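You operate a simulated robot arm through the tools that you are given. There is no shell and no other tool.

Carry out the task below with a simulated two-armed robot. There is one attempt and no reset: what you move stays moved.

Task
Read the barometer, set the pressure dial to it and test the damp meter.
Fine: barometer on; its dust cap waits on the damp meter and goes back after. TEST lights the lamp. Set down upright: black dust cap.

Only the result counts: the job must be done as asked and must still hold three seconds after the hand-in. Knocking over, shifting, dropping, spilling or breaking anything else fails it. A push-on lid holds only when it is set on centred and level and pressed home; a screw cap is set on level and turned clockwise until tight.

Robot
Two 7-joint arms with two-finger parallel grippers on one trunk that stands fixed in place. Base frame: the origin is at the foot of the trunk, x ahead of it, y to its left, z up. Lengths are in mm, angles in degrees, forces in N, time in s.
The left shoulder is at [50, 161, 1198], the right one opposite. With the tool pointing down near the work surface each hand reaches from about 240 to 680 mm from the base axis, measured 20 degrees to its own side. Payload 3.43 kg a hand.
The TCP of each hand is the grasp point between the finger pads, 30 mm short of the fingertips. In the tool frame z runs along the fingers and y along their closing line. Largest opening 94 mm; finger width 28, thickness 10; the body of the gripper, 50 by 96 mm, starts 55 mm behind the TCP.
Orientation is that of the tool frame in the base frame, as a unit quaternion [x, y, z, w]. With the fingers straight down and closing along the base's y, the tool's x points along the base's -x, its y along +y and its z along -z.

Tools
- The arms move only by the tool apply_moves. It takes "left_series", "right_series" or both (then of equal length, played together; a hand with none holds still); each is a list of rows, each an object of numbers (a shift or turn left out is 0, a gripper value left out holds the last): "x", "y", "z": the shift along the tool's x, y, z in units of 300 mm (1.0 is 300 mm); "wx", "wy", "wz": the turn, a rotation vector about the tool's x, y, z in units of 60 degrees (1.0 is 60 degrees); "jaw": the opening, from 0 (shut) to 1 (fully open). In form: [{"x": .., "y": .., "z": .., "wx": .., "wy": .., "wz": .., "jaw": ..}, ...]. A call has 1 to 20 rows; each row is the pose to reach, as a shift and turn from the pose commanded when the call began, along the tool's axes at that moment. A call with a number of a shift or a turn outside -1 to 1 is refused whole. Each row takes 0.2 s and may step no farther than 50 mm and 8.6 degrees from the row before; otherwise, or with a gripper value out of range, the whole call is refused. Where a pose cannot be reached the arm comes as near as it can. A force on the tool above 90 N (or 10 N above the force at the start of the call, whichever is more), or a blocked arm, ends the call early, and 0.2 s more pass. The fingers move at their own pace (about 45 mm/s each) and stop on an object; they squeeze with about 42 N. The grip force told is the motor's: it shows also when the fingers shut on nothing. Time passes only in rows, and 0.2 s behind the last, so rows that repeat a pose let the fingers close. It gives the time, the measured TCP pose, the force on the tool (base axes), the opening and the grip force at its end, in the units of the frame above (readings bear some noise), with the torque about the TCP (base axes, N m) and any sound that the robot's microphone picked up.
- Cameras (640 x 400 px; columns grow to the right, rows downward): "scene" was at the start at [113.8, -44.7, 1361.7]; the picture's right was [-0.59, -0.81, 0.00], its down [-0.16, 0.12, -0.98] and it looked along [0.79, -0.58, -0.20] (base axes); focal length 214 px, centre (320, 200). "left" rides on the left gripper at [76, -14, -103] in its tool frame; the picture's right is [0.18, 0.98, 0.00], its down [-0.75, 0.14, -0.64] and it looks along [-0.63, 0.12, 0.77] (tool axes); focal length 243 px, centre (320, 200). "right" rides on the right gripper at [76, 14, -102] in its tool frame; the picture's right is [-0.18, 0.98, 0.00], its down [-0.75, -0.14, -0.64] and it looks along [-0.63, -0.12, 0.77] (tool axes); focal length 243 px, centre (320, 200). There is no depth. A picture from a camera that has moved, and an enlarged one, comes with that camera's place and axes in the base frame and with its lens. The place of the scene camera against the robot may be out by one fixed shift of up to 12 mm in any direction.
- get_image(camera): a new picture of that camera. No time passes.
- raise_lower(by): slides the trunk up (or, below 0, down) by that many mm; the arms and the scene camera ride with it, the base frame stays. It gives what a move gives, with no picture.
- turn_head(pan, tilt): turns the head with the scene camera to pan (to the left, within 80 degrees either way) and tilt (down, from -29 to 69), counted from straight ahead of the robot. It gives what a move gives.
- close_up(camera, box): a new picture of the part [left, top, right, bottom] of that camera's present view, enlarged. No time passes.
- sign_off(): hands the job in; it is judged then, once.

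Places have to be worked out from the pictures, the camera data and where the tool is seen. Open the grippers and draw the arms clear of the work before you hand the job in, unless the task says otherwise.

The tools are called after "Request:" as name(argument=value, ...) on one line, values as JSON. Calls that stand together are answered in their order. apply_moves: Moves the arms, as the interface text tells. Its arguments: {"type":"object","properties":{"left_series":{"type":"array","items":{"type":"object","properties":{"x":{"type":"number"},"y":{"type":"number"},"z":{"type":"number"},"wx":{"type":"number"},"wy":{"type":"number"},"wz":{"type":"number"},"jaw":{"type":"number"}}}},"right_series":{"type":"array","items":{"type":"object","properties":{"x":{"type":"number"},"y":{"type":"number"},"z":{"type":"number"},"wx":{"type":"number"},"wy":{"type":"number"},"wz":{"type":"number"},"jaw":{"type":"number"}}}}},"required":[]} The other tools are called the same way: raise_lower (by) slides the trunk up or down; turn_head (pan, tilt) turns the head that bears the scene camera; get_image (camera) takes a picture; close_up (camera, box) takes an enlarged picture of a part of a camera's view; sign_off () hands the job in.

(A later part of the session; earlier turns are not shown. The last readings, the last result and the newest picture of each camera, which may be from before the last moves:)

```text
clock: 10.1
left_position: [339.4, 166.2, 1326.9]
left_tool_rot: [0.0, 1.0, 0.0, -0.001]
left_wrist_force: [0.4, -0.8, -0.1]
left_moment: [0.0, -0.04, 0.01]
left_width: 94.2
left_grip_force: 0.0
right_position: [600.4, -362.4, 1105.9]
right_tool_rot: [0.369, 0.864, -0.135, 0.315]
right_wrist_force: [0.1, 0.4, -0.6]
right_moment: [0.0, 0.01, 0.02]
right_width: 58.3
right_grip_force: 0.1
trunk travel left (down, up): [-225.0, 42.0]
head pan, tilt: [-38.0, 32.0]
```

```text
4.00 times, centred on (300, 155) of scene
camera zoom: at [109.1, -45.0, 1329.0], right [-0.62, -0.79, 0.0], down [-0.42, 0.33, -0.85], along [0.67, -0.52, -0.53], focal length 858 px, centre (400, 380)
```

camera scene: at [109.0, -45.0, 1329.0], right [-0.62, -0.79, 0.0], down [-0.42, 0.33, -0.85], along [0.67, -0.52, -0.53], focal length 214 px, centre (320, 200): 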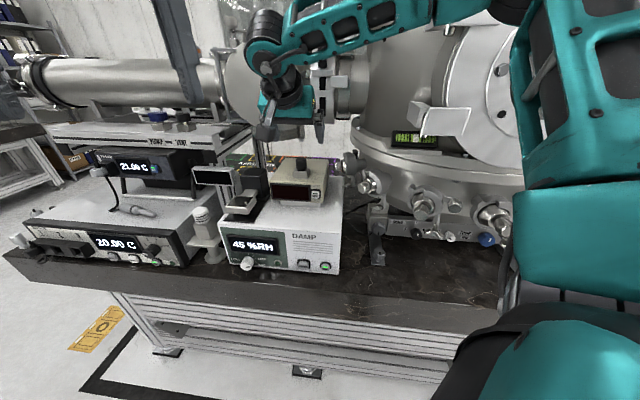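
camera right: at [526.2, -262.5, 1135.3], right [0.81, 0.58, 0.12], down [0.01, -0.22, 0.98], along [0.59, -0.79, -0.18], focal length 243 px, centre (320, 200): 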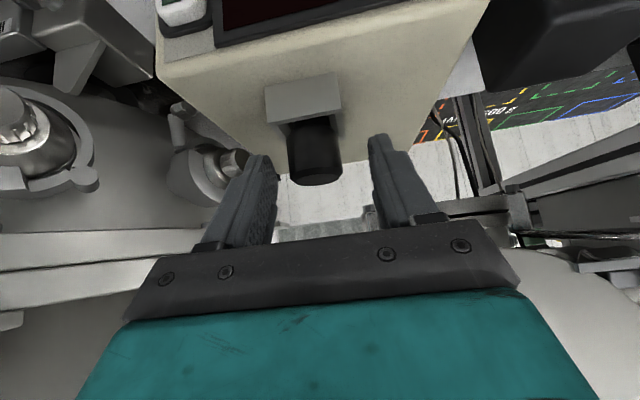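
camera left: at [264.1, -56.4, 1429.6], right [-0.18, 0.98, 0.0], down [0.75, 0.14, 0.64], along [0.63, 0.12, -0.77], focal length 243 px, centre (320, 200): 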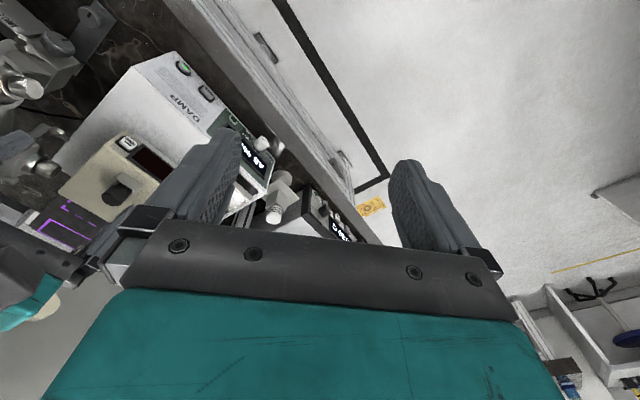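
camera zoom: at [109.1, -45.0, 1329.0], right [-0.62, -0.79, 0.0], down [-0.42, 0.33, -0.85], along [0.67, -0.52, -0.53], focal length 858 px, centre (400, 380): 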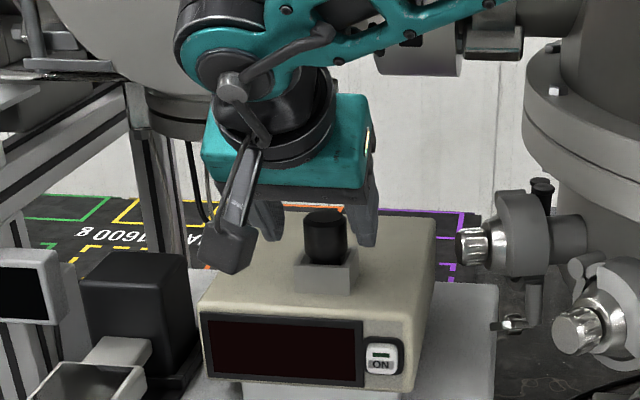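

The fingers straddle the cap with the tips just above the socket rim. I nudge 1 mm sideways and close on the cap.

Request:
apply_moves(right_series=[{"y": -0.0035}, {"y": -0.0035, "jaw": 0.35}, {"y": -0.0035, "jaw": 0.0}, {"y": -0.0035, "jaw": 0.0}, {"y": -0.0035, "jaw": 0.0}])

Request:
close_up(camera="right", box=[220, 60, 420, 230])

Request:
close_up(camera="scene", box=[255, 125, 345, 205])

```text
clock: 11.3
left_position: [340.1, 166.9, 1327.2]
left_tool_rot: [-0.001, 1.0, 0.0, 0.0]
left_wrist_force: [-0.4, 0.4, 1.1]
left_moment: [-0.02, -0.03, 0.02]
left_width: 94.1
left_grip_force: 0.0
right_position: [600.5, -362.7, 1106.1]
right_tool_rot: [0.37, 0.863, -0.135, 0.315]
right_wrist_force: [-0.2, -0.5, -0.2]
right_moment: [-0.01, 0.01, 0.0]
right_width: 29.4
right_grip_force: 41.9
trunk travel left (down, up): [-225.0, 42.0]
head pan, tilt: [-38.0, 32.0]
```

```text
2.35 times, centred on (320, 145) of right
camera zoom: at [525.3, -263.3, 1135.5], right [0.81, 0.58, 0.12], down [0.01, -0.22, 0.98], along [0.59, -0.79, -0.18], focal length 571 px, centre (320, 329)
```

zoom: 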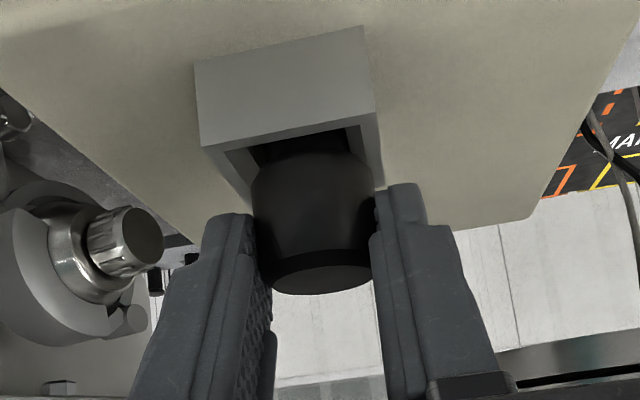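

```text
5.00 times, centred on (300, 165) of scene
camera zoom: at [109.1, -45.0, 1329.0], right [-0.62, -0.79, 0.0], down [-0.42, 0.33, -0.85], along [0.67, -0.52, -0.53], focal length 1072 px, centre (420, 375)
```

zoom: 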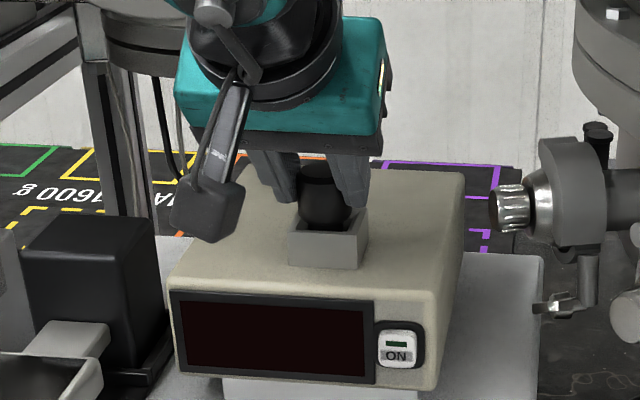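

The cap is held (29.4 mm, 42 N). I pull straight up a few millimetres and check the force.

Request:
apply_moves(right_series=[{"x": -0.0043, "z": -0.0051}, {"x": -0.0086, "z": -0.0102}, {"x": -0.0129, "z": -0.0153}])

Request:
close_up(camera="scene", box=[255, 125, 345, 205])

Request:
close_up(camera="right", box=[220, 60, 420, 230])

```text
clock: 12.1
left_position: [339.8, 166.4, 1327.4]
left_tool_rot: [0.0, 1.0, 0.001, 0.0]
left_wrist_force: [-0.1, 0.6, 1.1]
left_moment: [0.02, -0.02, -0.01]
left_width: 94.1
left_grip_force: 0.1
right_position: [600.4, -362.7, 1113.0]
right_tool_rot: [0.37, 0.864, -0.135, 0.315]
right_wrist_force: [-0.5, -1.1, -1.0]
right_moment: [-0.04, 0.03, -0.02]
right_width: 29.4
right_grip_force: 42.7
trunk travel left (down, up): [-225.0, 42.0]
head pan, tilt: [-38.0, 32.0]
```

```text
5.00 times, centred on (300, 165) of scene
camera zoom: at [109.0, -45.1, 1329.0], right [-0.62, -0.79, 0.0], down [-0.42, 0.33, -0.85], along [0.67, -0.52, -0.53], focal length 1072 px, centre (420, 375)
```

zoom: 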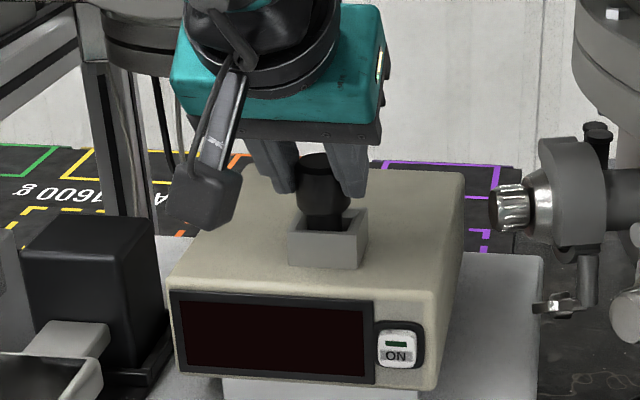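

```text
2.35 times, centred on (320, 145) of right
camera zoom: at [525.5, -262.6, 1141.4], right [0.81, 0.58, 0.12], down [0.01, -0.22, 0.98], along [0.59, -0.79, -0.18], focal length 571 px, centre (320, 329)
```

zoom: 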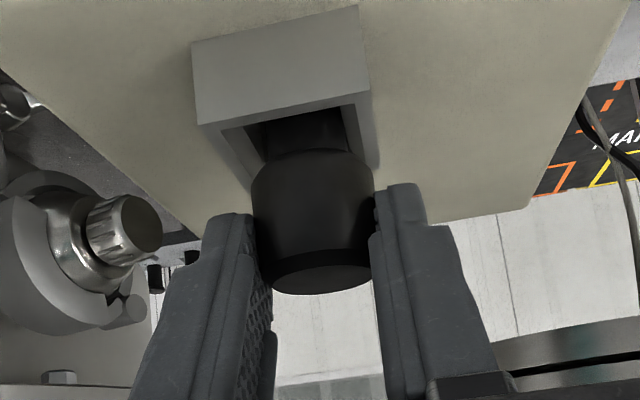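

The cap comes up freely (no extra force) and shows a narrower lower part. I continue straight up another 45 mm.

Request:
apply_moves(right_series=[{"x": -0.0215, "z": -0.0256}, {"x": -0.043, "z": -0.0511}, {"x": -0.0644, "z": -0.0767}, {"x": -0.0858, "z": -0.1022}, {"x": -0.0965, "z": -0.115}])

Request:
close_up(camera="scene", box=[255, 105, 345, 205])

Request:
close_up(camera="right", box=[220, 0, 420, 200])

```text
clock: 13.3
left_position: [340.1, 167.5, 1326.3]
left_tool_rot: [0.0, 1.0, 0.0, 0.001]
left_wrist_force: [0.3, -0.3, -0.4]
left_moment: [0.01, 0.01, -0.02]
left_width: 94.1
left_grip_force: 0.1
right_position: [600.6, -362.5, 1157.4]
right_tool_rot: [0.37, 0.864, -0.135, 0.314]
right_wrist_force: [0.3, -0.3, -1.0]
right_moment: [0.0, -0.02, -0.02]
right_width: 29.6
right_grip_force: 41.6
trunk travel left (down, up): [-225.0, 42.0]
head pan, tilt: [-38.0, 32.0]
```

```text
4.00 times, centred on (300, 155) of scene
camera zoom: at [109.1, -45.0, 1329.0], right [-0.62, -0.79, 0.0], down [-0.42, 0.33, -0.85], along [0.67, -0.52, -0.53], focal length 858 px, centre (400, 380)
```

zoom: 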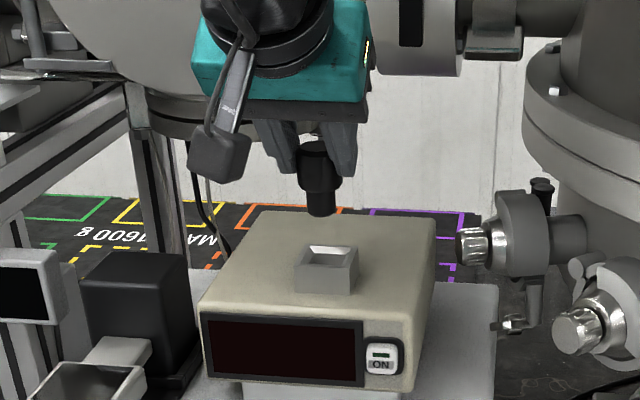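

```text
2.00 times, centred on (320, 100) of right
camera zoom: at [525.8, -263.1, 1186.5], right [0.81, 0.58, 0.12], down [0.01, -0.22, 0.98], along [0.59, -0.79, -0.18], focal length 485 px, centre (320, 400)
```

zoom: 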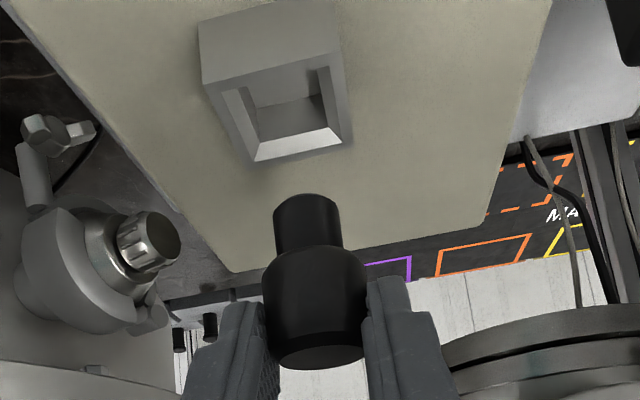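

The plug is out: about 46 mm tall with a head of 30 mm and a narrower stem, and the barometer did not move. I carry it back over the front strip of the damp meter to above (478, −366), keeping it upright.

Request:
apply_moves(right_series=[{"x": 0.045, "y": -0.06, "z": -0.038}, {"x": 0.09, "y": -0.12, "z": -0.076}, {"x": 0.136, "y": -0.181, "z": -0.114}, {"x": 0.182, "y": -0.241, "z": -0.152}, {"x": 0.227, "y": -0.301, "z": -0.19}])

Request:
get_image(camera="right")

Request:
get_image(camera="scene")

```text
clock: 14.5
left_position: [339.5, 166.4, 1327.3]
left_tool_rot: [0.0, 1.0, 0.0, 0.0]
left_wrist_force: [0.3, -0.1, 0.1]
left_moment: [0.02, -0.02, 0.01]
left_width: 93.8
left_grip_force: 0.1
right_position: [474.2, -362.5, 1155.9]
right_tool_rot: [0.37, 0.864, -0.134, 0.314]
right_wrist_force: [0.7, -0.1, -0.4]
right_moment: [-0.03, -0.01, 0.01]
right_width: 29.4
right_grip_force: 41.8
trunk travel left (down, up): [-225.0, 42.0]
head pan, tilt: [-38.0, 32.0]
```

```text
taken
camera right: at [399.4, -262.4, 1184.4], right [0.81, 0.58, 0.12], down [0.01, -0.22, 0.98], along [0.59, -0.79, -0.18], focal length 243 px, centre (320, 200)
```

right: 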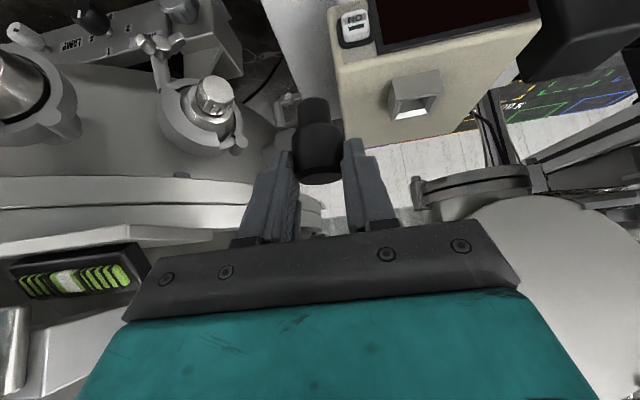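

```text
taken
camera scene: at [108.6, -45.1, 1329.1], right [-0.62, -0.79, 0.0], down [-0.42, 0.33, -0.85], along [0.67, -0.52, -0.53], focal length 214 px, centre (320, 200)
```

scene: 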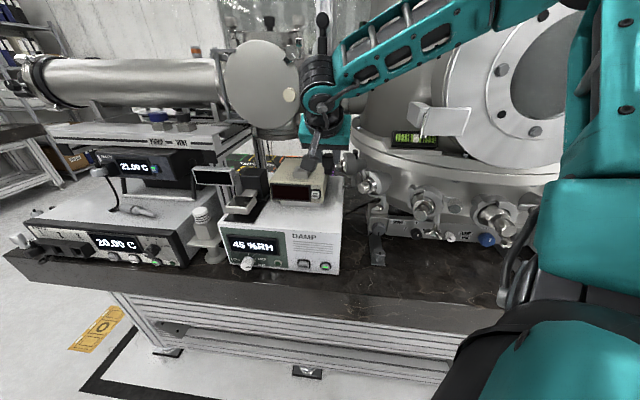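

The hand holds the plug above the free front right corner area of the damp meter. I lower 140 mm, leaving about 15 mm above the top.

Request:
apply_moves(right_series=[{"x": 0.075, "z": 0.09}, {"x": 0.15, "z": 0.179}, {"x": 0.225, "z": 0.268}, {"x": 0.3, "z": 0.357}])

Request:
close_up(camera="scene", box=[245, 140, 365, 250])

Request:
get_image(camera="right")

```text
clock: 15.5
left_position: [339.9, 167.0, 1327.3]
left_tool_rot: [0.0, 1.0, 0.0, 0.0]
left_wrist_force: [0.2, 0.1, 0.4]
left_moment: [0.0, -0.04, 0.02]
left_width: 94.1
left_grip_force: 0.0
right_position: [469.1, -357.0, 1015.2]
right_tool_rot: [0.371, 0.863, -0.134, 0.315]
right_wrist_force: [0.2, 0.3, 0.0]
right_moment: [0.0, -0.01, 0.01]
right_width: 29.2
right_grip_force: 42.3
trunk travel left (down, up): [-225.0, 42.0]
head pan, tilt: [-38.0, 32.0]
```

```text
3.64 times, centred on (305, 195) of scene
camera zoom: at [109.5, -45.2, 1329.0], right [-0.62, -0.79, 0.0], down [-0.42, 0.33, -0.85], along [0.67, -0.52, -0.53], focal length 780 px, centre (374, 218)
```

zoom: 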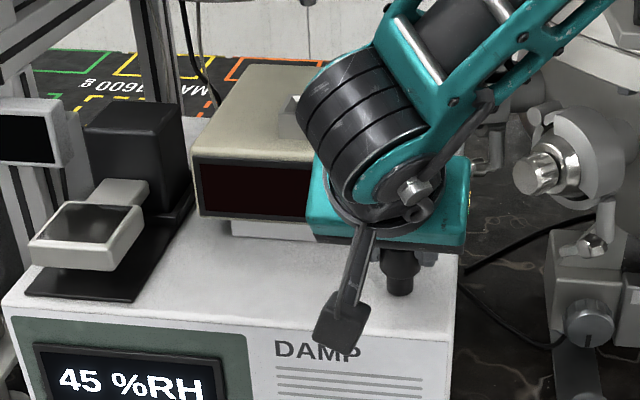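

```text
taken
camera right: at [395.4, -257.7, 1045.1], right [0.81, 0.58, 0.12], down [0.01, -0.22, 0.98], along [0.59, -0.79, -0.18], focal length 243 px, centre (320, 200)
```

right: 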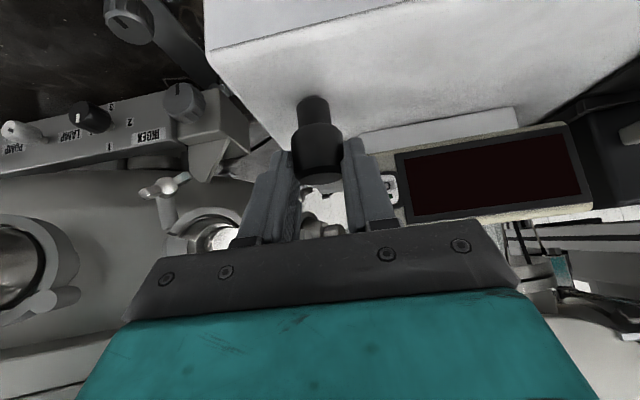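

The stem hangs just above the damp meter's top. I lower in small steps until contact shows in the force.

Request:
apply_moves(right_series=[{"x": 0.0107, "z": 0.0128}, {"x": 0.0215, "z": 0.0256}])

Request:
close_up(camera="right", box=[220, 40, 440, 220])

Request:
close_up(camera="scene", box=[285, 180, 355, 230])

```text
clock: 16.1
left_position: [337.6, 168.2, 1328.5]
left_tool_rot: [0.0, 1.0, -0.001, 0.002]
left_wrist_force: [0.0, 0.2, 0.3]
left_moment: [0.03, -0.02, 0.03]
left_width: 94.0
left_grip_force: 0.0
right_position: [471.7, -358.2, 1012.6]
right_tool_rot: [0.369, 0.862, -0.135, 0.321]
right_wrist_force: [-3.4, 1.6, 27.8]
right_moment: [-0.18, 0.02, -0.06]
right_width: 29.6
right_grip_force: 42.3
trunk travel left (down, up): [-225.0, 42.0]
head pan, tilt: [-38.0, 32.0]
```

```text
2.22 times, centred on (330, 130) of right
camera zoom: at [396.6, -258.0, 1039.7], right [0.81, 0.58, 0.12], down [0.0, -0.21, 0.98], along [0.59, -0.79, -0.17], focal length 539 px, centre (298, 356)
```

zoom: 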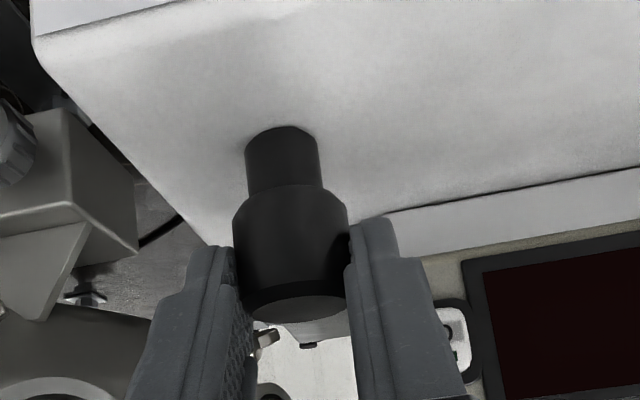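

```text
8.00 times, centred on (320, 205) of scene
camera zoom: at [106.5, -43.1, 1330.0], right [-0.62, -0.79, 0.0], down [-0.42, 0.32, -0.85], along [0.67, -0.52, -0.53], focal length 1716 px, centre (320, 160)
```

zoom: 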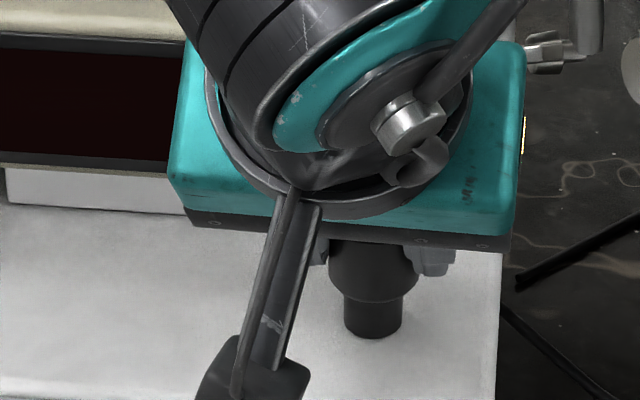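

Contact: 28 N upward at TCP z ≈ 1012, so the plug stands on the damp meter. I back off a few millimetres to relieve the press before releasing.

Request:
apply_moves(right_series=[{"x": -0.0064, "z": -0.0077}, {"x": -0.0107, "z": -0.0128}])

Request:
close_up(camera="right", box=[220, 40, 440, 220])

```text
clock: 16.7
left_position: [340.2, 167.9, 1326.5]
left_tool_rot: [0.0, 1.0, -0.001, 0.001]
left_wrist_force: [0.1, 0.8, 0.0]
left_moment: [0.02, 0.0, 0.04]
left_width: 94.0
left_grip_force: 0.1
right_position: [472.9, -359.9, 1010.8]
right_tool_rot: [0.37, 0.864, -0.134, 0.314]
right_wrist_force: [-0.7, 4.0, 10.7]
right_moment: [0.07, -0.08, 0.02]
right_width: 29.4
right_grip_force: 41.7
trunk travel left (down, up): [-225.0, 42.0]
head pan, tilt: [-38.0, 32.0]
```

```text
2.22 times, centred on (330, 130) of right
camera zoom: at [397.4, -259.6, 1040.9], right [0.81, 0.58, 0.12], down [0.01, -0.22, 0.98], along [0.59, -0.79, -0.18], focal length 539 px, centre (298, 356)
```

zoom: 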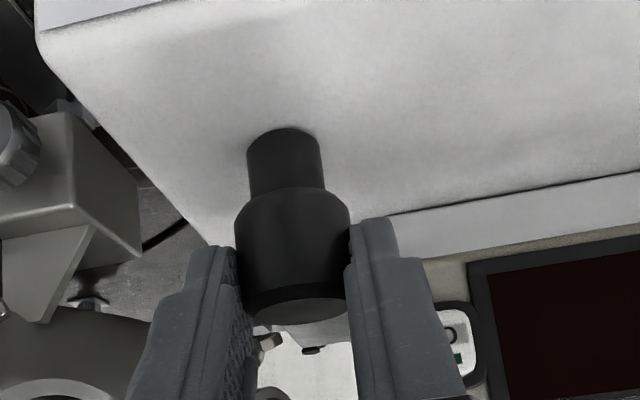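

Still 11 N; I raise another 1.5 mm and check.

Request:
apply_moves(right_series=[{"x": -0.0021, "z": -0.0026}, {"x": -0.0032, "z": -0.0038}])

```text
clock: 17.3
left_position: [339.4, 167.2, 1327.5]
left_tool_rot: [0.0, 1.0, -0.001, 0.0]
left_wrist_force: [0.1, 0.4, -0.8]
left_moment: [0.03, 0.02, 0.01]
left_width: 94.1
left_grip_force: 0.2
right_position: [472.5, -362.2, 1012.5]
right_tool_rot: [0.371, 0.864, -0.136, 0.313]
right_wrist_force: [0.1, 0.5, 1.1]
right_moment: [-0.02, 0.04, 0.02]
right_width: 29.2
right_grip_force: 41.7
trunk travel left (down, up): [-225.0, 42.0]
head pan, tilt: [-38.0, 32.0]
```

Only about 1 N remains. I open the fingers to release the plug and look.

Request:
apply_moves(right_series=[{"jaw": 0.36}, {"jaw": 0.42}, {"jaw": 0.55}, {"jaw": 0.6}])

Request:
close_up(camera="right", box=[220, 40, 440, 220])

Request:
close_up(camera="scene", box=[285, 180, 355, 230])

```text
clock: 18.3
left_position: [340.2, 167.4, 1326.0]
left_tool_rot: [0.0, 1.0, 0.0, 0.001]
left_wrist_force: [-0.6, 0.0, 0.1]
left_moment: [0.0, 0.0, 0.01]
left_width: 94.1
left_grip_force: 0.1
right_position: [473.6, -362.1, 1013.1]
right_tool_rot: [0.371, 0.863, -0.135, 0.314]
right_wrist_force: [-0.4, -0.8, 0.2]
right_moment: [0.02, -0.01, 0.03]
right_width: 56.4
right_grip_force: 0.0
trunk travel left (down, up): [-225.0, 42.0]
head pan, tilt: [-38.0, 32.0]
```

```text
2.22 times, centred on (330, 130) of right
camera zoom: at [399.2, -261.5, 1042.0], right [0.81, 0.58, 0.12], down [0.01, -0.22, 0.98], along [0.59, -0.79, -0.18], focal length 539 px, centre (298, 356)
```

zoom: 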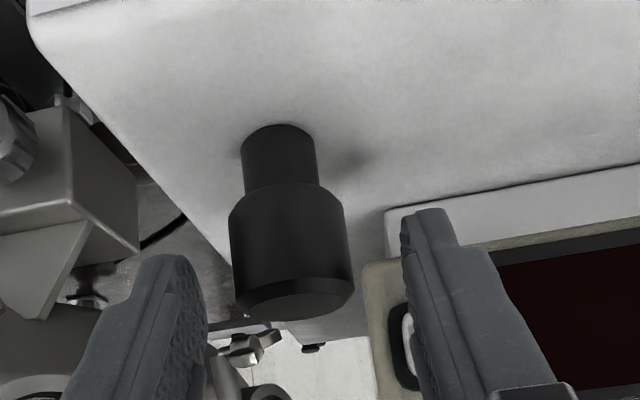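

```text
8.00 times, centred on (320, 205) of scene
camera zoom: at [109.1, -45.0, 1329.0], right [-0.62, -0.79, 0.0], down [-0.42, 0.33, -0.85], along [0.67, -0.52, -0.53], focal length 1716 px, centre (320, 160)
```

zoom: 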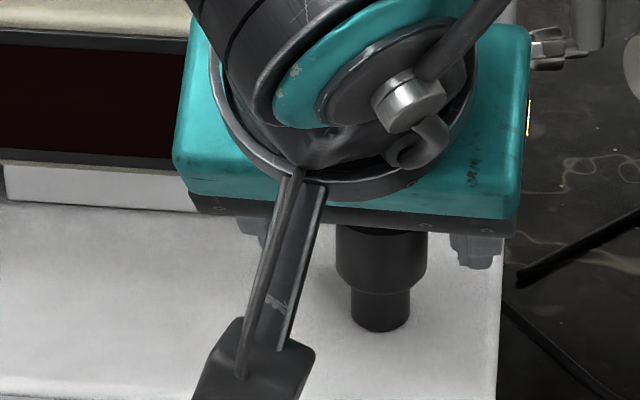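

The plug stands upright on the damp meter. I withdraw the hand backward-up along its own axis.

Request:
apply_moves(right_series=[{"z": -0.07}, {"z": -0.17}, {"z": -0.3}, {"x": -0.1, "z": -0.4}])

Request:
get_image(camera="right")

Request:
get_image(camera="scene")

Request:
close_up(camera="scene", box=[240, 145, 360, 235])

```text
clock: 19.3
left_position: [339.5, 166.9, 1327.0]
left_tool_rot: [0.0, 1.0, 0.0, 0.001]
left_wrist_force: [0.0, -0.3, 0.6]
left_moment: [0.0, -0.01, -0.02]
left_width: 94.1
left_grip_force: 0.0
right_position: [436.2, -321.0, 1123.2]
right_tool_rot: [0.37, 0.864, -0.135, 0.314]
right_wrist_force: [-0.3, -0.5, -0.7]
right_moment: [-0.01, 0.03, 0.01]
right_width: 56.7
right_grip_force: 0.1
trunk travel left (down, up): [-225.0, 42.0]
head pan, tilt: [-38.0, 32.0]
```

```text
taken
camera right: at [361.1, -221.7, 1152.5], right [0.81, 0.58, 0.12], down [0.01, -0.22, 0.98], along [0.59, -0.79, -0.18], focal length 243 px, centre (320, 200)
```

right: 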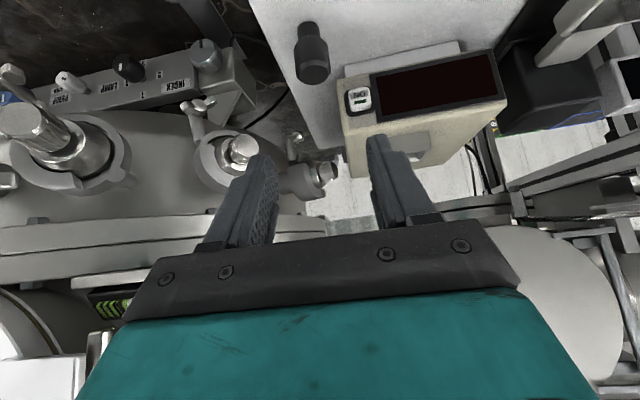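

```text
taken
camera scene: at [108.7, -45.0, 1329.0], right [-0.62, -0.79, 0.0], down [-0.42, 0.33, -0.85], along [0.67, -0.52, -0.53], focal length 214 px, centre (320, 200)
```

scene: 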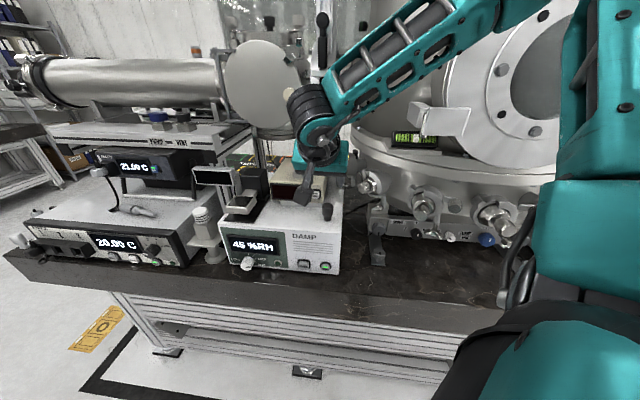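

```text
4.44 times, centred on (300, 190) of scene
camera zoom: at [108.7, -45.0, 1329.0], right [-0.62, -0.79, 0.0], down [-0.42, 0.33, -0.85], along [0.67, -0.52, -0.53], focal length 953 px, centre (409, 244)
```

zoom: 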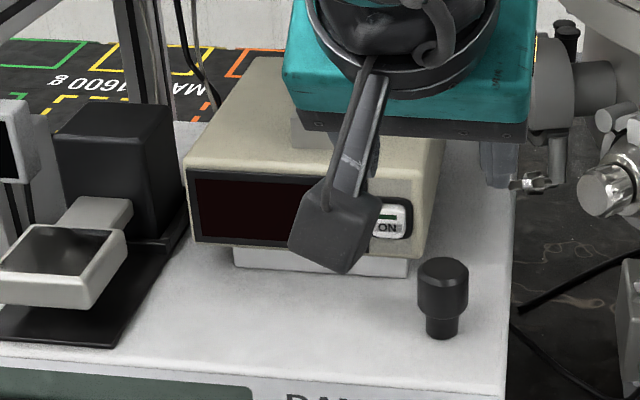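

The plug stands upright. Now I zoom in on the barometer's ON button for its exact place.

Request:
close_up(camera="right", box=[280, 0, 520, 170])

```text
2.35 times, centred on (400, 85) of right
camera zoom: at [361.1, -221.7, 1152.5], right [0.81, 0.58, 0.12], down [0.01, -0.22, 0.98], along [0.59, -0.79, -0.18], focal length 571 px, centre (132, 471)
```

zoom: 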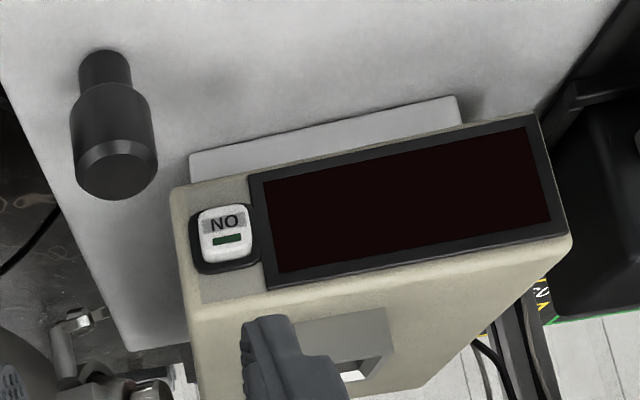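

Two right-camera views give the ON button at about (537, −369, 1012). I close the fingers and bring the tips to about 15 mm in front of it, with the hand still tilted 40°.

Request:
apply_moves(right_series=[{"x": -0.075, "y": 0.066, "z": 0.063, "jaw": 0.0}, {"x": -0.151, "y": 0.133, "z": 0.126, "jaw": 0.0}, {"x": -0.082, "y": 0.133, "z": 0.209, "jaw": 0.0}, {"x": -0.012, "y": 0.133, "z": 0.291, "jaw": 0.0}, {"x": 0.057, "y": 0.133, "z": 0.374, "jaw": 0.0}, {"x": 0.057, "y": 0.133, "z": 0.374, "jaw": 0.0}])

Request:
close_up(camera="right", box=[200, 40, 480, 240])

Request:
close_up(camera="scene", box=[240, 145, 360, 235])

```text
clock: 20.7
left_position: [339.6, 167.0, 1326.2]
left_tool_rot: [-0.001, 1.0, 0.0, 0.0]
left_wrist_force: [0.2, -1.4, -0.8]
left_moment: [0.02, 0.03, 0.02]
left_width: 94.0
left_grip_force: 0.1
right_position: [508.4, -336.2, 1027.6]
right_tool_rot: [0.37, 0.864, -0.135, 0.314]
right_wrist_force: [-0.5, 0.5, -0.3]
right_moment: [-0.05, -0.01, 0.01]
right_width: 0.0
right_grip_force: 32.5
trunk travel left (down, up): [-225.0, 42.0]
head pan, tilt: [-38.0, 32.0]
```

```text
2.00 times, centred on (340, 140) of right
camera zoom: at [433.6, -235.8, 1057.1], right [0.81, 0.58, 0.12], down [0.01, -0.22, 0.98], along [0.59, -0.79, -0.18], focal length 485 px, centre (280, 320)
```

zoom: 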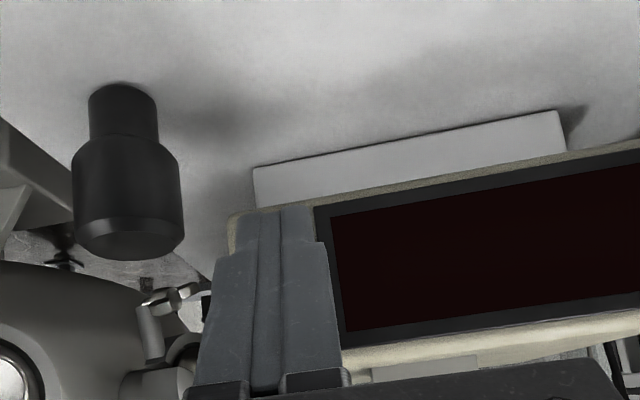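

```text
4.44 times, centred on (300, 190) of scene
camera zoom: at [108.9, -44.8, 1329.1], right [-0.62, -0.79, 0.0], down [-0.42, 0.33, -0.85], along [0.67, -0.52, -0.53], focal length 953 px, centre (409, 244)
```

zoom: 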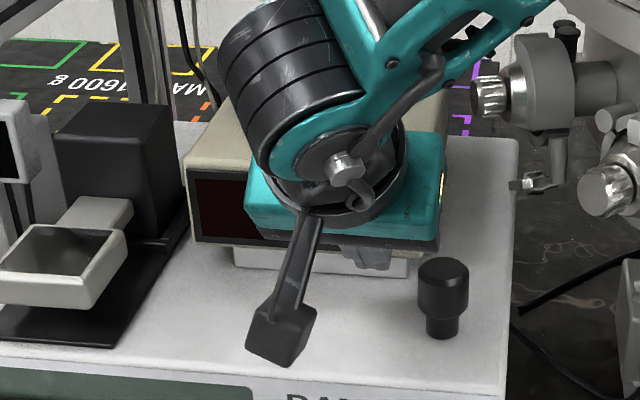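

The fingertips are lined up in front of the ON button. I push forward in small steps.

Request:
apply_moves(right_series=[{"x": -0.0128, "y": -0.003, "z": 0.0107}, {"x": -0.0255, "y": -0.005, "z": 0.0215}, {"x": -0.0281, "y": -0.005, "z": 0.0236}])

Request:
close_up(camera="right", box=[200, 40, 480, 240])

```text
clock: 21.5
left_position: [339.1, 166.4, 1326.8]
left_tool_rot: [0.0, 1.0, 0.0, 0.0]
left_wrist_force: [1.0, 0.0, 0.4]
left_moment: [-0.01, 0.01, 0.01]
left_width: 93.9
left_grip_force: 0.0
right_position: [511.4, -344.7, 1027.3]
right_tool_rot: [0.371, 0.864, -0.135, 0.314]
right_wrist_force: [0.2, -0.3, -0.9]
right_moment: [-0.01, 0.02, -0.02]
right_width: 0.1
right_grip_force: 33.1
trunk travel left (down, up): [-225.0, 42.0]
head pan, tilt: [-38.0, 32.0]
```

```text
2.00 times, centred on (340, 140) of right
camera zoom: at [437.6, -245.7, 1057.6], right [0.81, 0.58, 0.12], down [0.01, -0.22, 0.98], along [0.59, -0.79, -0.18], focal length 485 px, centre (280, 320)
```

zoom: 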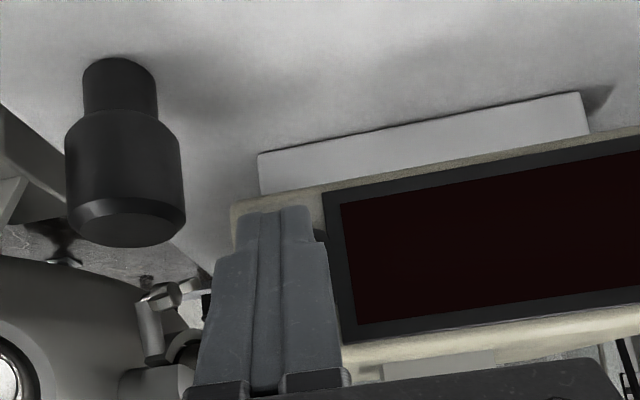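

No contact yet; I advance a few more millimetres.

Request:
apply_moves(right_series=[{"x": -0.0051, "z": 0.0043}, {"x": -0.0102, "z": 0.0086}])

Request:
get_image(camera="scene")

```text
clock: 22.1
left_position: [340.1, 166.8, 1327.5]
left_tool_rot: [0.0, 1.0, 0.0, 0.0]
left_wrist_force: [-0.1, 0.1, 1.0]
left_moment: [0.0, 0.03, -0.01]
left_width: 94.1
left_grip_force: 0.2
right_position: [514.0, -348.6, 1029.0]
right_tool_rot: [0.37, 0.864, -0.134, 0.314]
right_wrist_force: [-0.3, 1.4, 0.5]
right_moment: [0.0, -0.02, 0.02]
right_width: 0.0
right_grip_force: 33.2
trunk travel left (down, up): [-225.0, 42.0]
head pan, tilt: [-38.0, 32.0]
```

```text
taken
camera scene: at [108.9, -44.8, 1329.1], right [-0.62, -0.79, 0.0], down [-0.42, 0.33, -0.85], along [0.67, -0.52, -0.53], focal length 214 px, centre (320, 200)
```

scene: 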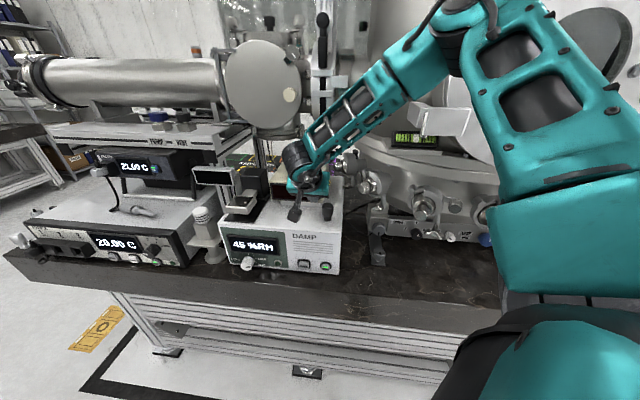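

Perhaps the first touch (1.4 N). I press on in 1.5 mm steps.

Request:
apply_moves(right_series=[{"x": -0.0038, "z": 0.0032}, {"x": -0.0077, "z": 0.0064}])

Request:
close_up(camera="right", box=[200, 40, 480, 240])

```text
clock: 22.7
left_position: [339.8, 166.9, 1327.1]
left_tool_rot: [0.0, 1.0, -0.001, 0.0]
left_wrist_force: [0.2, -0.5, 0.3]
left_moment: [-0.01, 0.01, -0.01]
left_width: 93.9
left_grip_force: 0.0
right_position: [516.2, -350.5, 1028.7]
right_tool_rot: [0.369, 0.864, -0.134, 0.315]
right_wrist_force: [-1.7, 2.4, 1.4]
right_moment: [0.04, 0.05, 0.03]
right_width: 0.0
right_grip_force: 32.2
trunk travel left (down, up): [-225.0, 42.0]
head pan, tilt: [-38.0, 32.0]
heard: click
```

```text
2.00 times, centred on (340, 140) of right
camera zoom: at [442.3, -251.3, 1057.3], right [0.81, 0.58, 0.12], down [0.01, -0.22, 0.98], along [0.59, -0.79, -0.18], focal length 485 px, centre (280, 320)
```

zoom: 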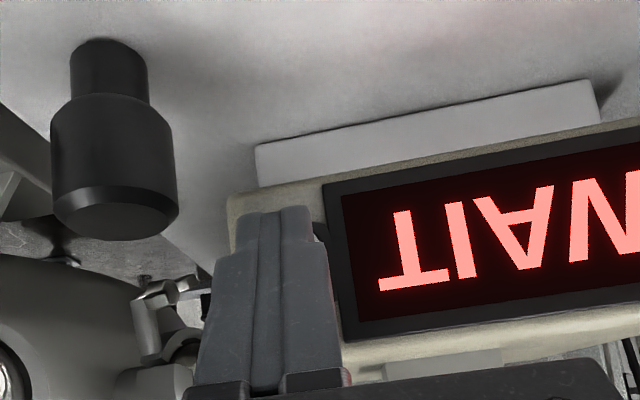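

A click, and the barometer shows WAIT. I back the hand off along the push line and then up and away so the display can be read.

Request:
apply_moves(right_series=[{"x": 0.026, "z": -0.0215}, {"x": 0.077, "z": -0.064}, {"x": 0.077, "z": -0.2}, {"x": 0.077, "z": -0.35}, {"x": 0.077, "z": -0.5}])

Request:
close_up(camera="scene", box=[240, 145, 360, 235])

Request:
get_image(camera="right")

```text
clock: 23.9
left_position: [340.5, 167.0, 1326.9]
left_tool_rot: [0.0, 1.0, 0.0, 0.0]
left_wrist_force: [-1.2, 0.4, -0.4]
left_moment: [0.04, -0.04, 0.04]
left_width: 94.1
left_grip_force: 0.1
right_position: [438.6, -270.5, 1127.0]
right_tool_rot: [0.37, 0.863, -0.136, 0.315]
right_wrist_force: [0.3, -0.4, 0.2]
right_moment: [0.02, -0.01, -0.02]
right_width: 0.0
right_grip_force: 32.8
trunk travel left (down, up): [-225.0, 42.0]
head pan, tilt: [-38.0, 32.0]
```

```text
4.44 times, centred on (300, 190) of scene
camera zoom: at [108.6, -44.6, 1329.1], right [-0.62, -0.79, 0.0], down [-0.42, 0.33, -0.85], along [0.67, -0.52, -0.53], focal length 953 px, centre (409, 244)
```

zoom: 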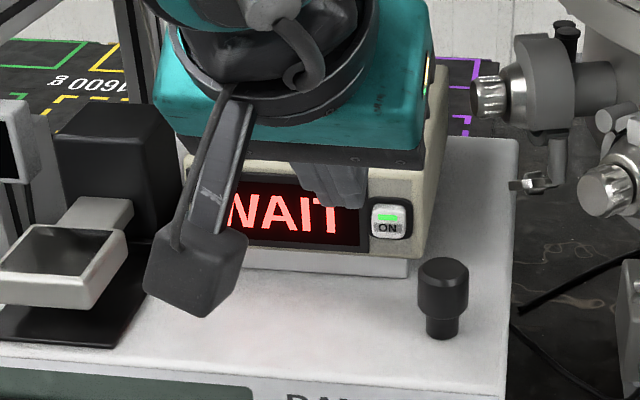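

```text
taken
camera right: at [365.2, -169.9, 1155.0], right [0.81, 0.58, 0.12], down [0.01, -0.22, 0.98], along [0.59, -0.79, -0.18], focal length 243 px, centre (320, 200)
```

right: 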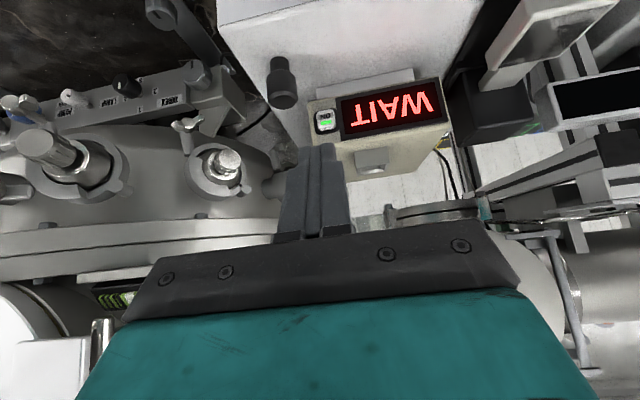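

The barometer is on and warming up (WAIT, green LED). I draw the right hand up and to the right so the scene camera can see everything, which also lets time pass.

Request:
apply_moves(right_series=[{"x": -0.034, "y": -0.108, "z": -0.087}, {"x": -0.068, "y": -0.216, "z": -0.174}, {"x": -0.102, "y": -0.325, "z": -0.262}, {"x": -0.136, "y": -0.433, "z": -0.349}, {"x": -0.17, "y": -0.541, "z": -0.436}])

Request:
get_image(camera="scene")

Request:
close_up(camera="scene", box=[240, 145, 360, 235])

Request:
close_up(camera="scene", box=[235, 250, 275, 275])

```text
clock: 25.1
left_position: [339.1, 167.0, 1327.0]
left_tool_rot: [0.0, 1.0, 0.001, 0.0]
left_wrist_force: [0.4, -0.5, -0.1]
left_moment: [0.0, -0.01, 0.03]
left_width: 93.8
left_grip_force: 0.1
right_position: [286.0, -346.8, 1259.5]
right_tool_rot: [0.369, 0.864, -0.135, 0.314]
right_wrist_force: [-0.6, -0.7, -0.1]
right_moment: [0.01, -0.03, -0.01]
right_width: 0.0
right_grip_force: 32.9
trunk travel left (down, up): [-225.0, 42.0]
head pan, tilt: [-38.0, 32.0]
```

```text
taken
camera scene: at [108.4, -45.3, 1329.1], right [-0.62, -0.79, 0.0], down [-0.42, 0.33, -0.85], along [0.67, -0.52, -0.53], focal length 214 px, centre (320, 200)
```

scene: 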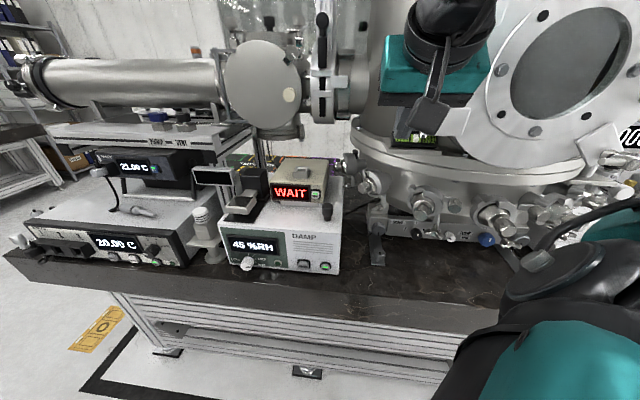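

```text
4.44 times, centred on (300, 190) of scene
camera zoom: at [108.4, -45.3, 1329.1], right [-0.62, -0.79, 0.0], down [-0.42, 0.33, -0.85], along [0.67, -0.52, -0.53], focal length 953 px, centre (409, 244)
```

zoom: 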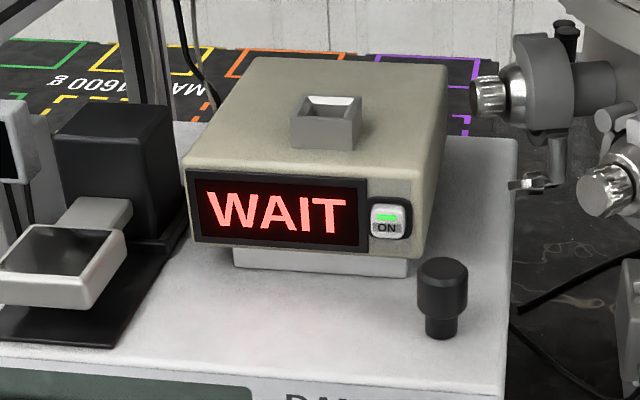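

```text
16.00 times, centred on (255, 262) of scene
camera zoom: at [108.4, -45.3, 1329.1], right [-0.62, -0.79, 0.0], down [-0.42, 0.33, -0.85], along [0.67, -0.52, -0.53], focal length 3432 px, centre (1360, -800)
```

zoom: 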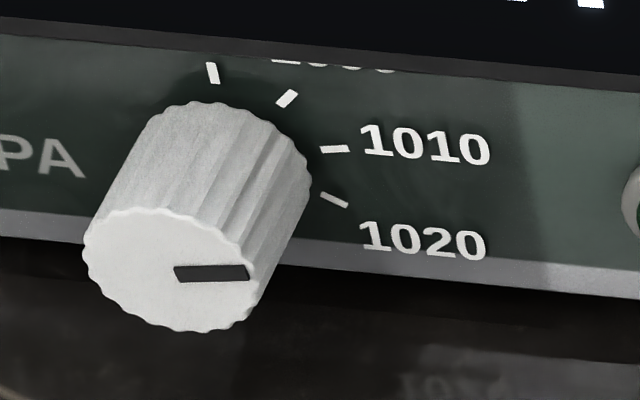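

Still WAIT. While it warms up I bring the left arm down in front of the bench and turn it to face the damp meter, since it is best placed to grip the knob straight on.

Request:
apply_moves(left_series=[{"x": -0.043, "y": -0.051, "z": 0.137, "wz": 0.11}, {"x": -0.086, "y": -0.102, "z": 0.273, "wz": 0.219}, {"x": -0.129, "y": -0.153, "z": 0.41, "wz": 0.329}, {"x": -0.171, "y": -0.204, "z": 0.547, "wz": 0.438}, {"x": -0.214, "y": -0.255, "z": 0.684, "wz": 0.548}, {"x": -0.257, "y": -0.306, "z": 0.82, "wz": 0.657}, {"x": -0.3, "y": -0.357, "z": 0.957, "wz": 0.767}])

Request:
get_image(camera="left")

Request:
get_image(camera="scene")

```text
clock: 26.7
left_position: [430.6, 60.3, 1042.6]
left_tool_rot: [0.392, 0.92, 0.0, 0.0]
left_wrist_force: [-0.2, -0.4, -0.1]
left_moment: [0.01, 0.04, 0.02]
left_width: 94.2
left_grip_force: 0.1
right_position: [287.0, -347.1, 1259.9]
right_tool_rot: [0.37, 0.864, -0.135, 0.315]
right_wrist_force: [0.8, 0.0, 1.1]
right_moment: [0.03, 0.02, 0.02]
right_width: 0.0
right_grip_force: 33.3
trunk travel left (down, up): [-225.0, 42.0]
head pan, tilt: [-38.0, 32.0]
```

```text
taken
camera left: at [367.9, 106.0, 1144.3], right [0.58, 0.81, 0.0], down [0.62, -0.45, 0.64], along [0.52, -0.37, -0.77], focal length 243 px, centre (320, 200)
```

left: 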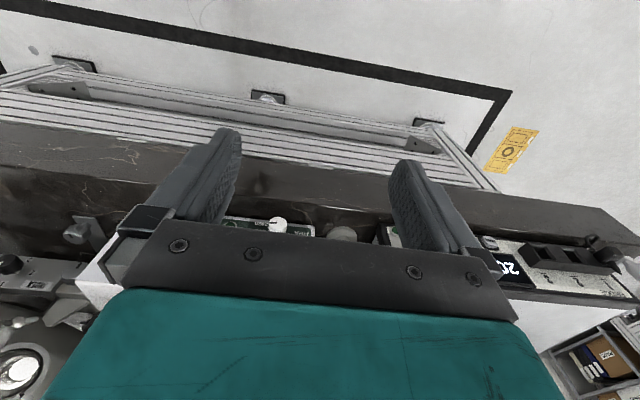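

```text
taken
camera scene: at [109.4, -45.1, 1329.0], right [-0.62, -0.79, 0.0], down [-0.42, 0.33, -0.85], along [0.67, -0.52, -0.53], focal length 214 px, centre (320, 200)
```

scene: 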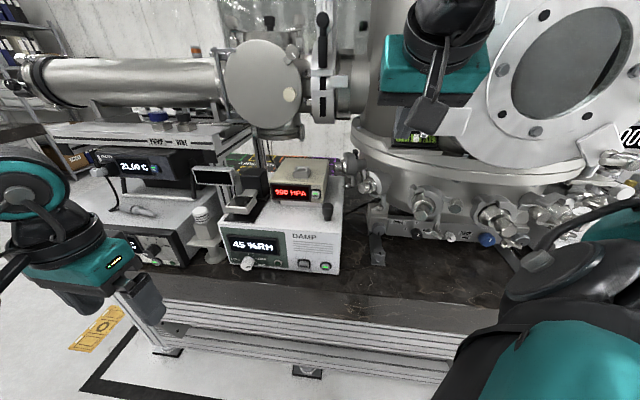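

The barometer now shows a number. I enlarge its display to read it.

Request:
close_up(camera="scene", box=[265, 175, 335, 215])

Request:
close_up(camera="left", box=[220, 200, 320, 250])

```text
9.14 times, centred on (300, 195) of scene
camera zoom: at [109.4, -45.1, 1329.0], right [-0.62, -0.79, 0.0], down [-0.42, 0.33, -0.85], along [0.67, -0.52, -0.53], focal length 1961 px, centre (503, 246)
```

zoom: 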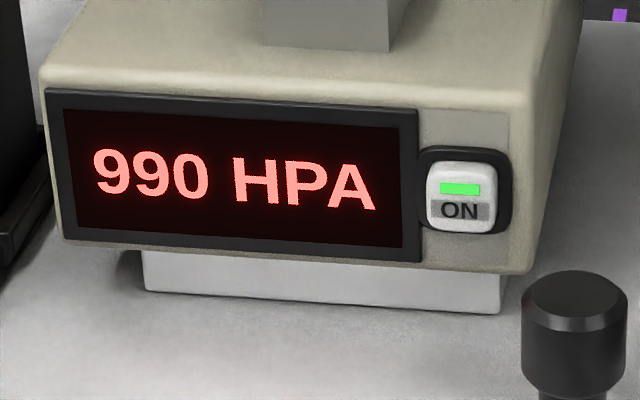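

```text
6.40 times, centred on (270, 225) of left
camera zoom: at [367.9, 106.0, 1144.3], right [0.58, 0.81, 0.0], down [0.62, -0.45, 0.64], along [0.52, -0.37, -0.77], focal length 1553 px, centre (640, 40)
```

zoom: 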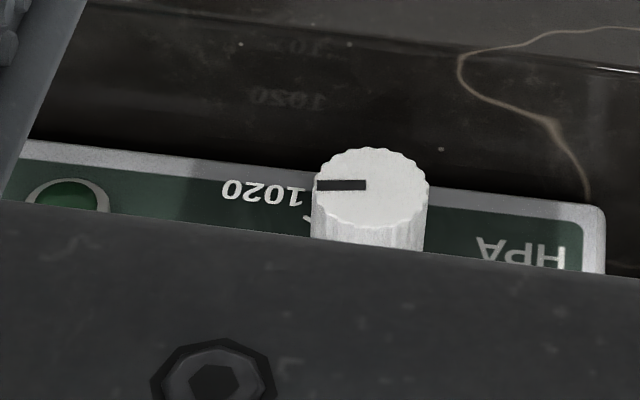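

The barometer reads 990 hPa. From the corners the damp meter's front is at 45°, knob face near (589, −147, 819); pointer now sits near 1010 and 990 should be the top tick. I start pitching the left hand towards horizontal.

Request:
apply_moves(left_series=[{"x": -0.039, "y": -0.007, "z": 0.051, "wy": -0.133}, {"x": -0.079, "y": -0.015, "z": 0.103, "wy": -0.267}, {"x": -0.118, "y": -0.022, "z": 0.154, "wy": -0.4}, {"x": -0.157, "y": -0.03, "z": 0.206, "wy": -0.533}, {"x": -0.197, "y": -0.037, "z": 0.257, "wy": -0.667}, {"x": -0.236, "y": -0.045, "z": 0.309, "wy": -0.8}])

Request:
get_image(camera="left")

Request:
get_image(camera="scene")

```text
clock: 28.1
left_position: [467.2, 0.7, 947.6]
left_tool_rot: [0.357, 0.84, -0.16, 0.375]
left_wrist_force: [-0.2, 0.9, -0.3]
left_moment: [0.0, -0.04, -0.02]
left_width: 93.7
left_grip_force: 0.0
right_position: [287.1, -348.0, 1258.5]
right_tool_rot: [0.371, 0.864, -0.135, 0.314]
right_wrist_force: [-0.1, 0.7, 0.5]
right_moment: [0.03, -0.02, -0.02]
right_width: 0.1
right_grip_force: 33.0
trunk travel left (down, up): [-225.0, 42.0]
head pan, tilt: [-38.0, 32.0]
```

```text
taken
camera left: at [370.3, 82.4, 958.7], right [0.62, 0.77, -0.14], down [0.12, 0.08, 0.99], along [0.77, -0.63, -0.04], focal length 243 px, centre (320, 200)
```

left: 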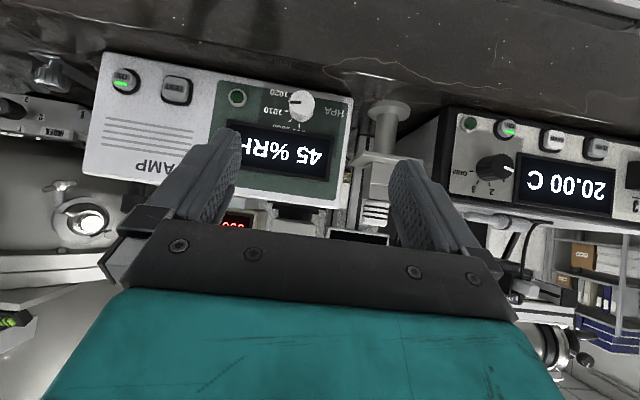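

```text
taken
camera scene: at [109.2, -44.8, 1329.1], right [-0.62, -0.79, 0.0], down [-0.42, 0.33, -0.85], along [0.67, -0.52, -0.53], focal length 214 px, centre (320, 200)
```

scene: 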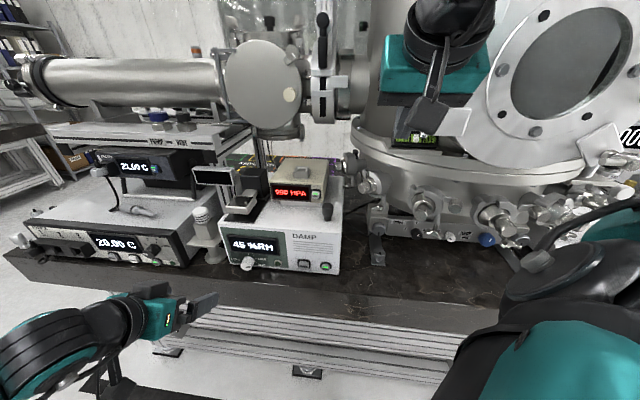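

The left camera now has a near-frontal (inverted) view of the dial. I zoom in on the dial and the front panel.

Request:
close_up(camera="left", box=[240, 75, 360, 150])

Request:
close_up(camera="left", box=[80, 40, 360, 215])

```text
5.33 times, centred on (300, 112) of left
camera zoom: at [370.3, 82.4, 958.7], right [0.62, 0.77, -0.14], down [0.12, 0.08, 0.99], along [0.77, -0.63, -0.04], focal length 1294 px, centre (427, 667)
```

zoom: 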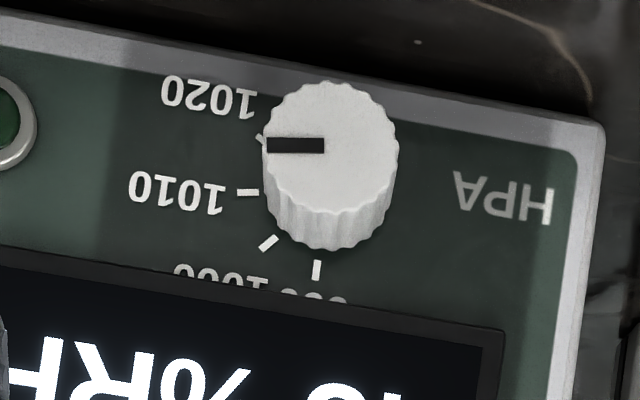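

```text
2.29 times, centred on (220, 128) of left
camera zoom: at [370.3, 82.4, 958.7], right [0.62, 0.77, -0.14], down [0.12, 0.08, 0.99], along [0.77, -0.63, -0.04], focal length 555 px, centre (549, 366)
```

zoom: 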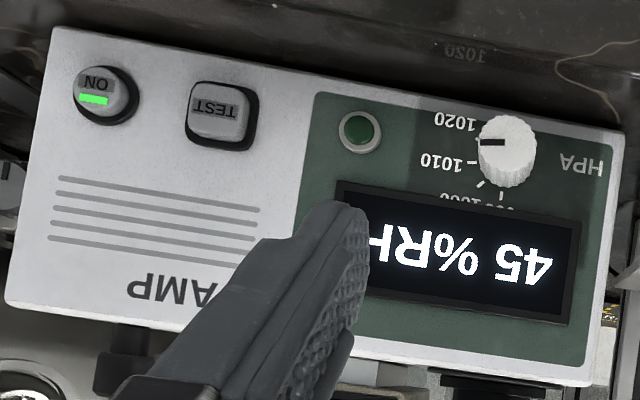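

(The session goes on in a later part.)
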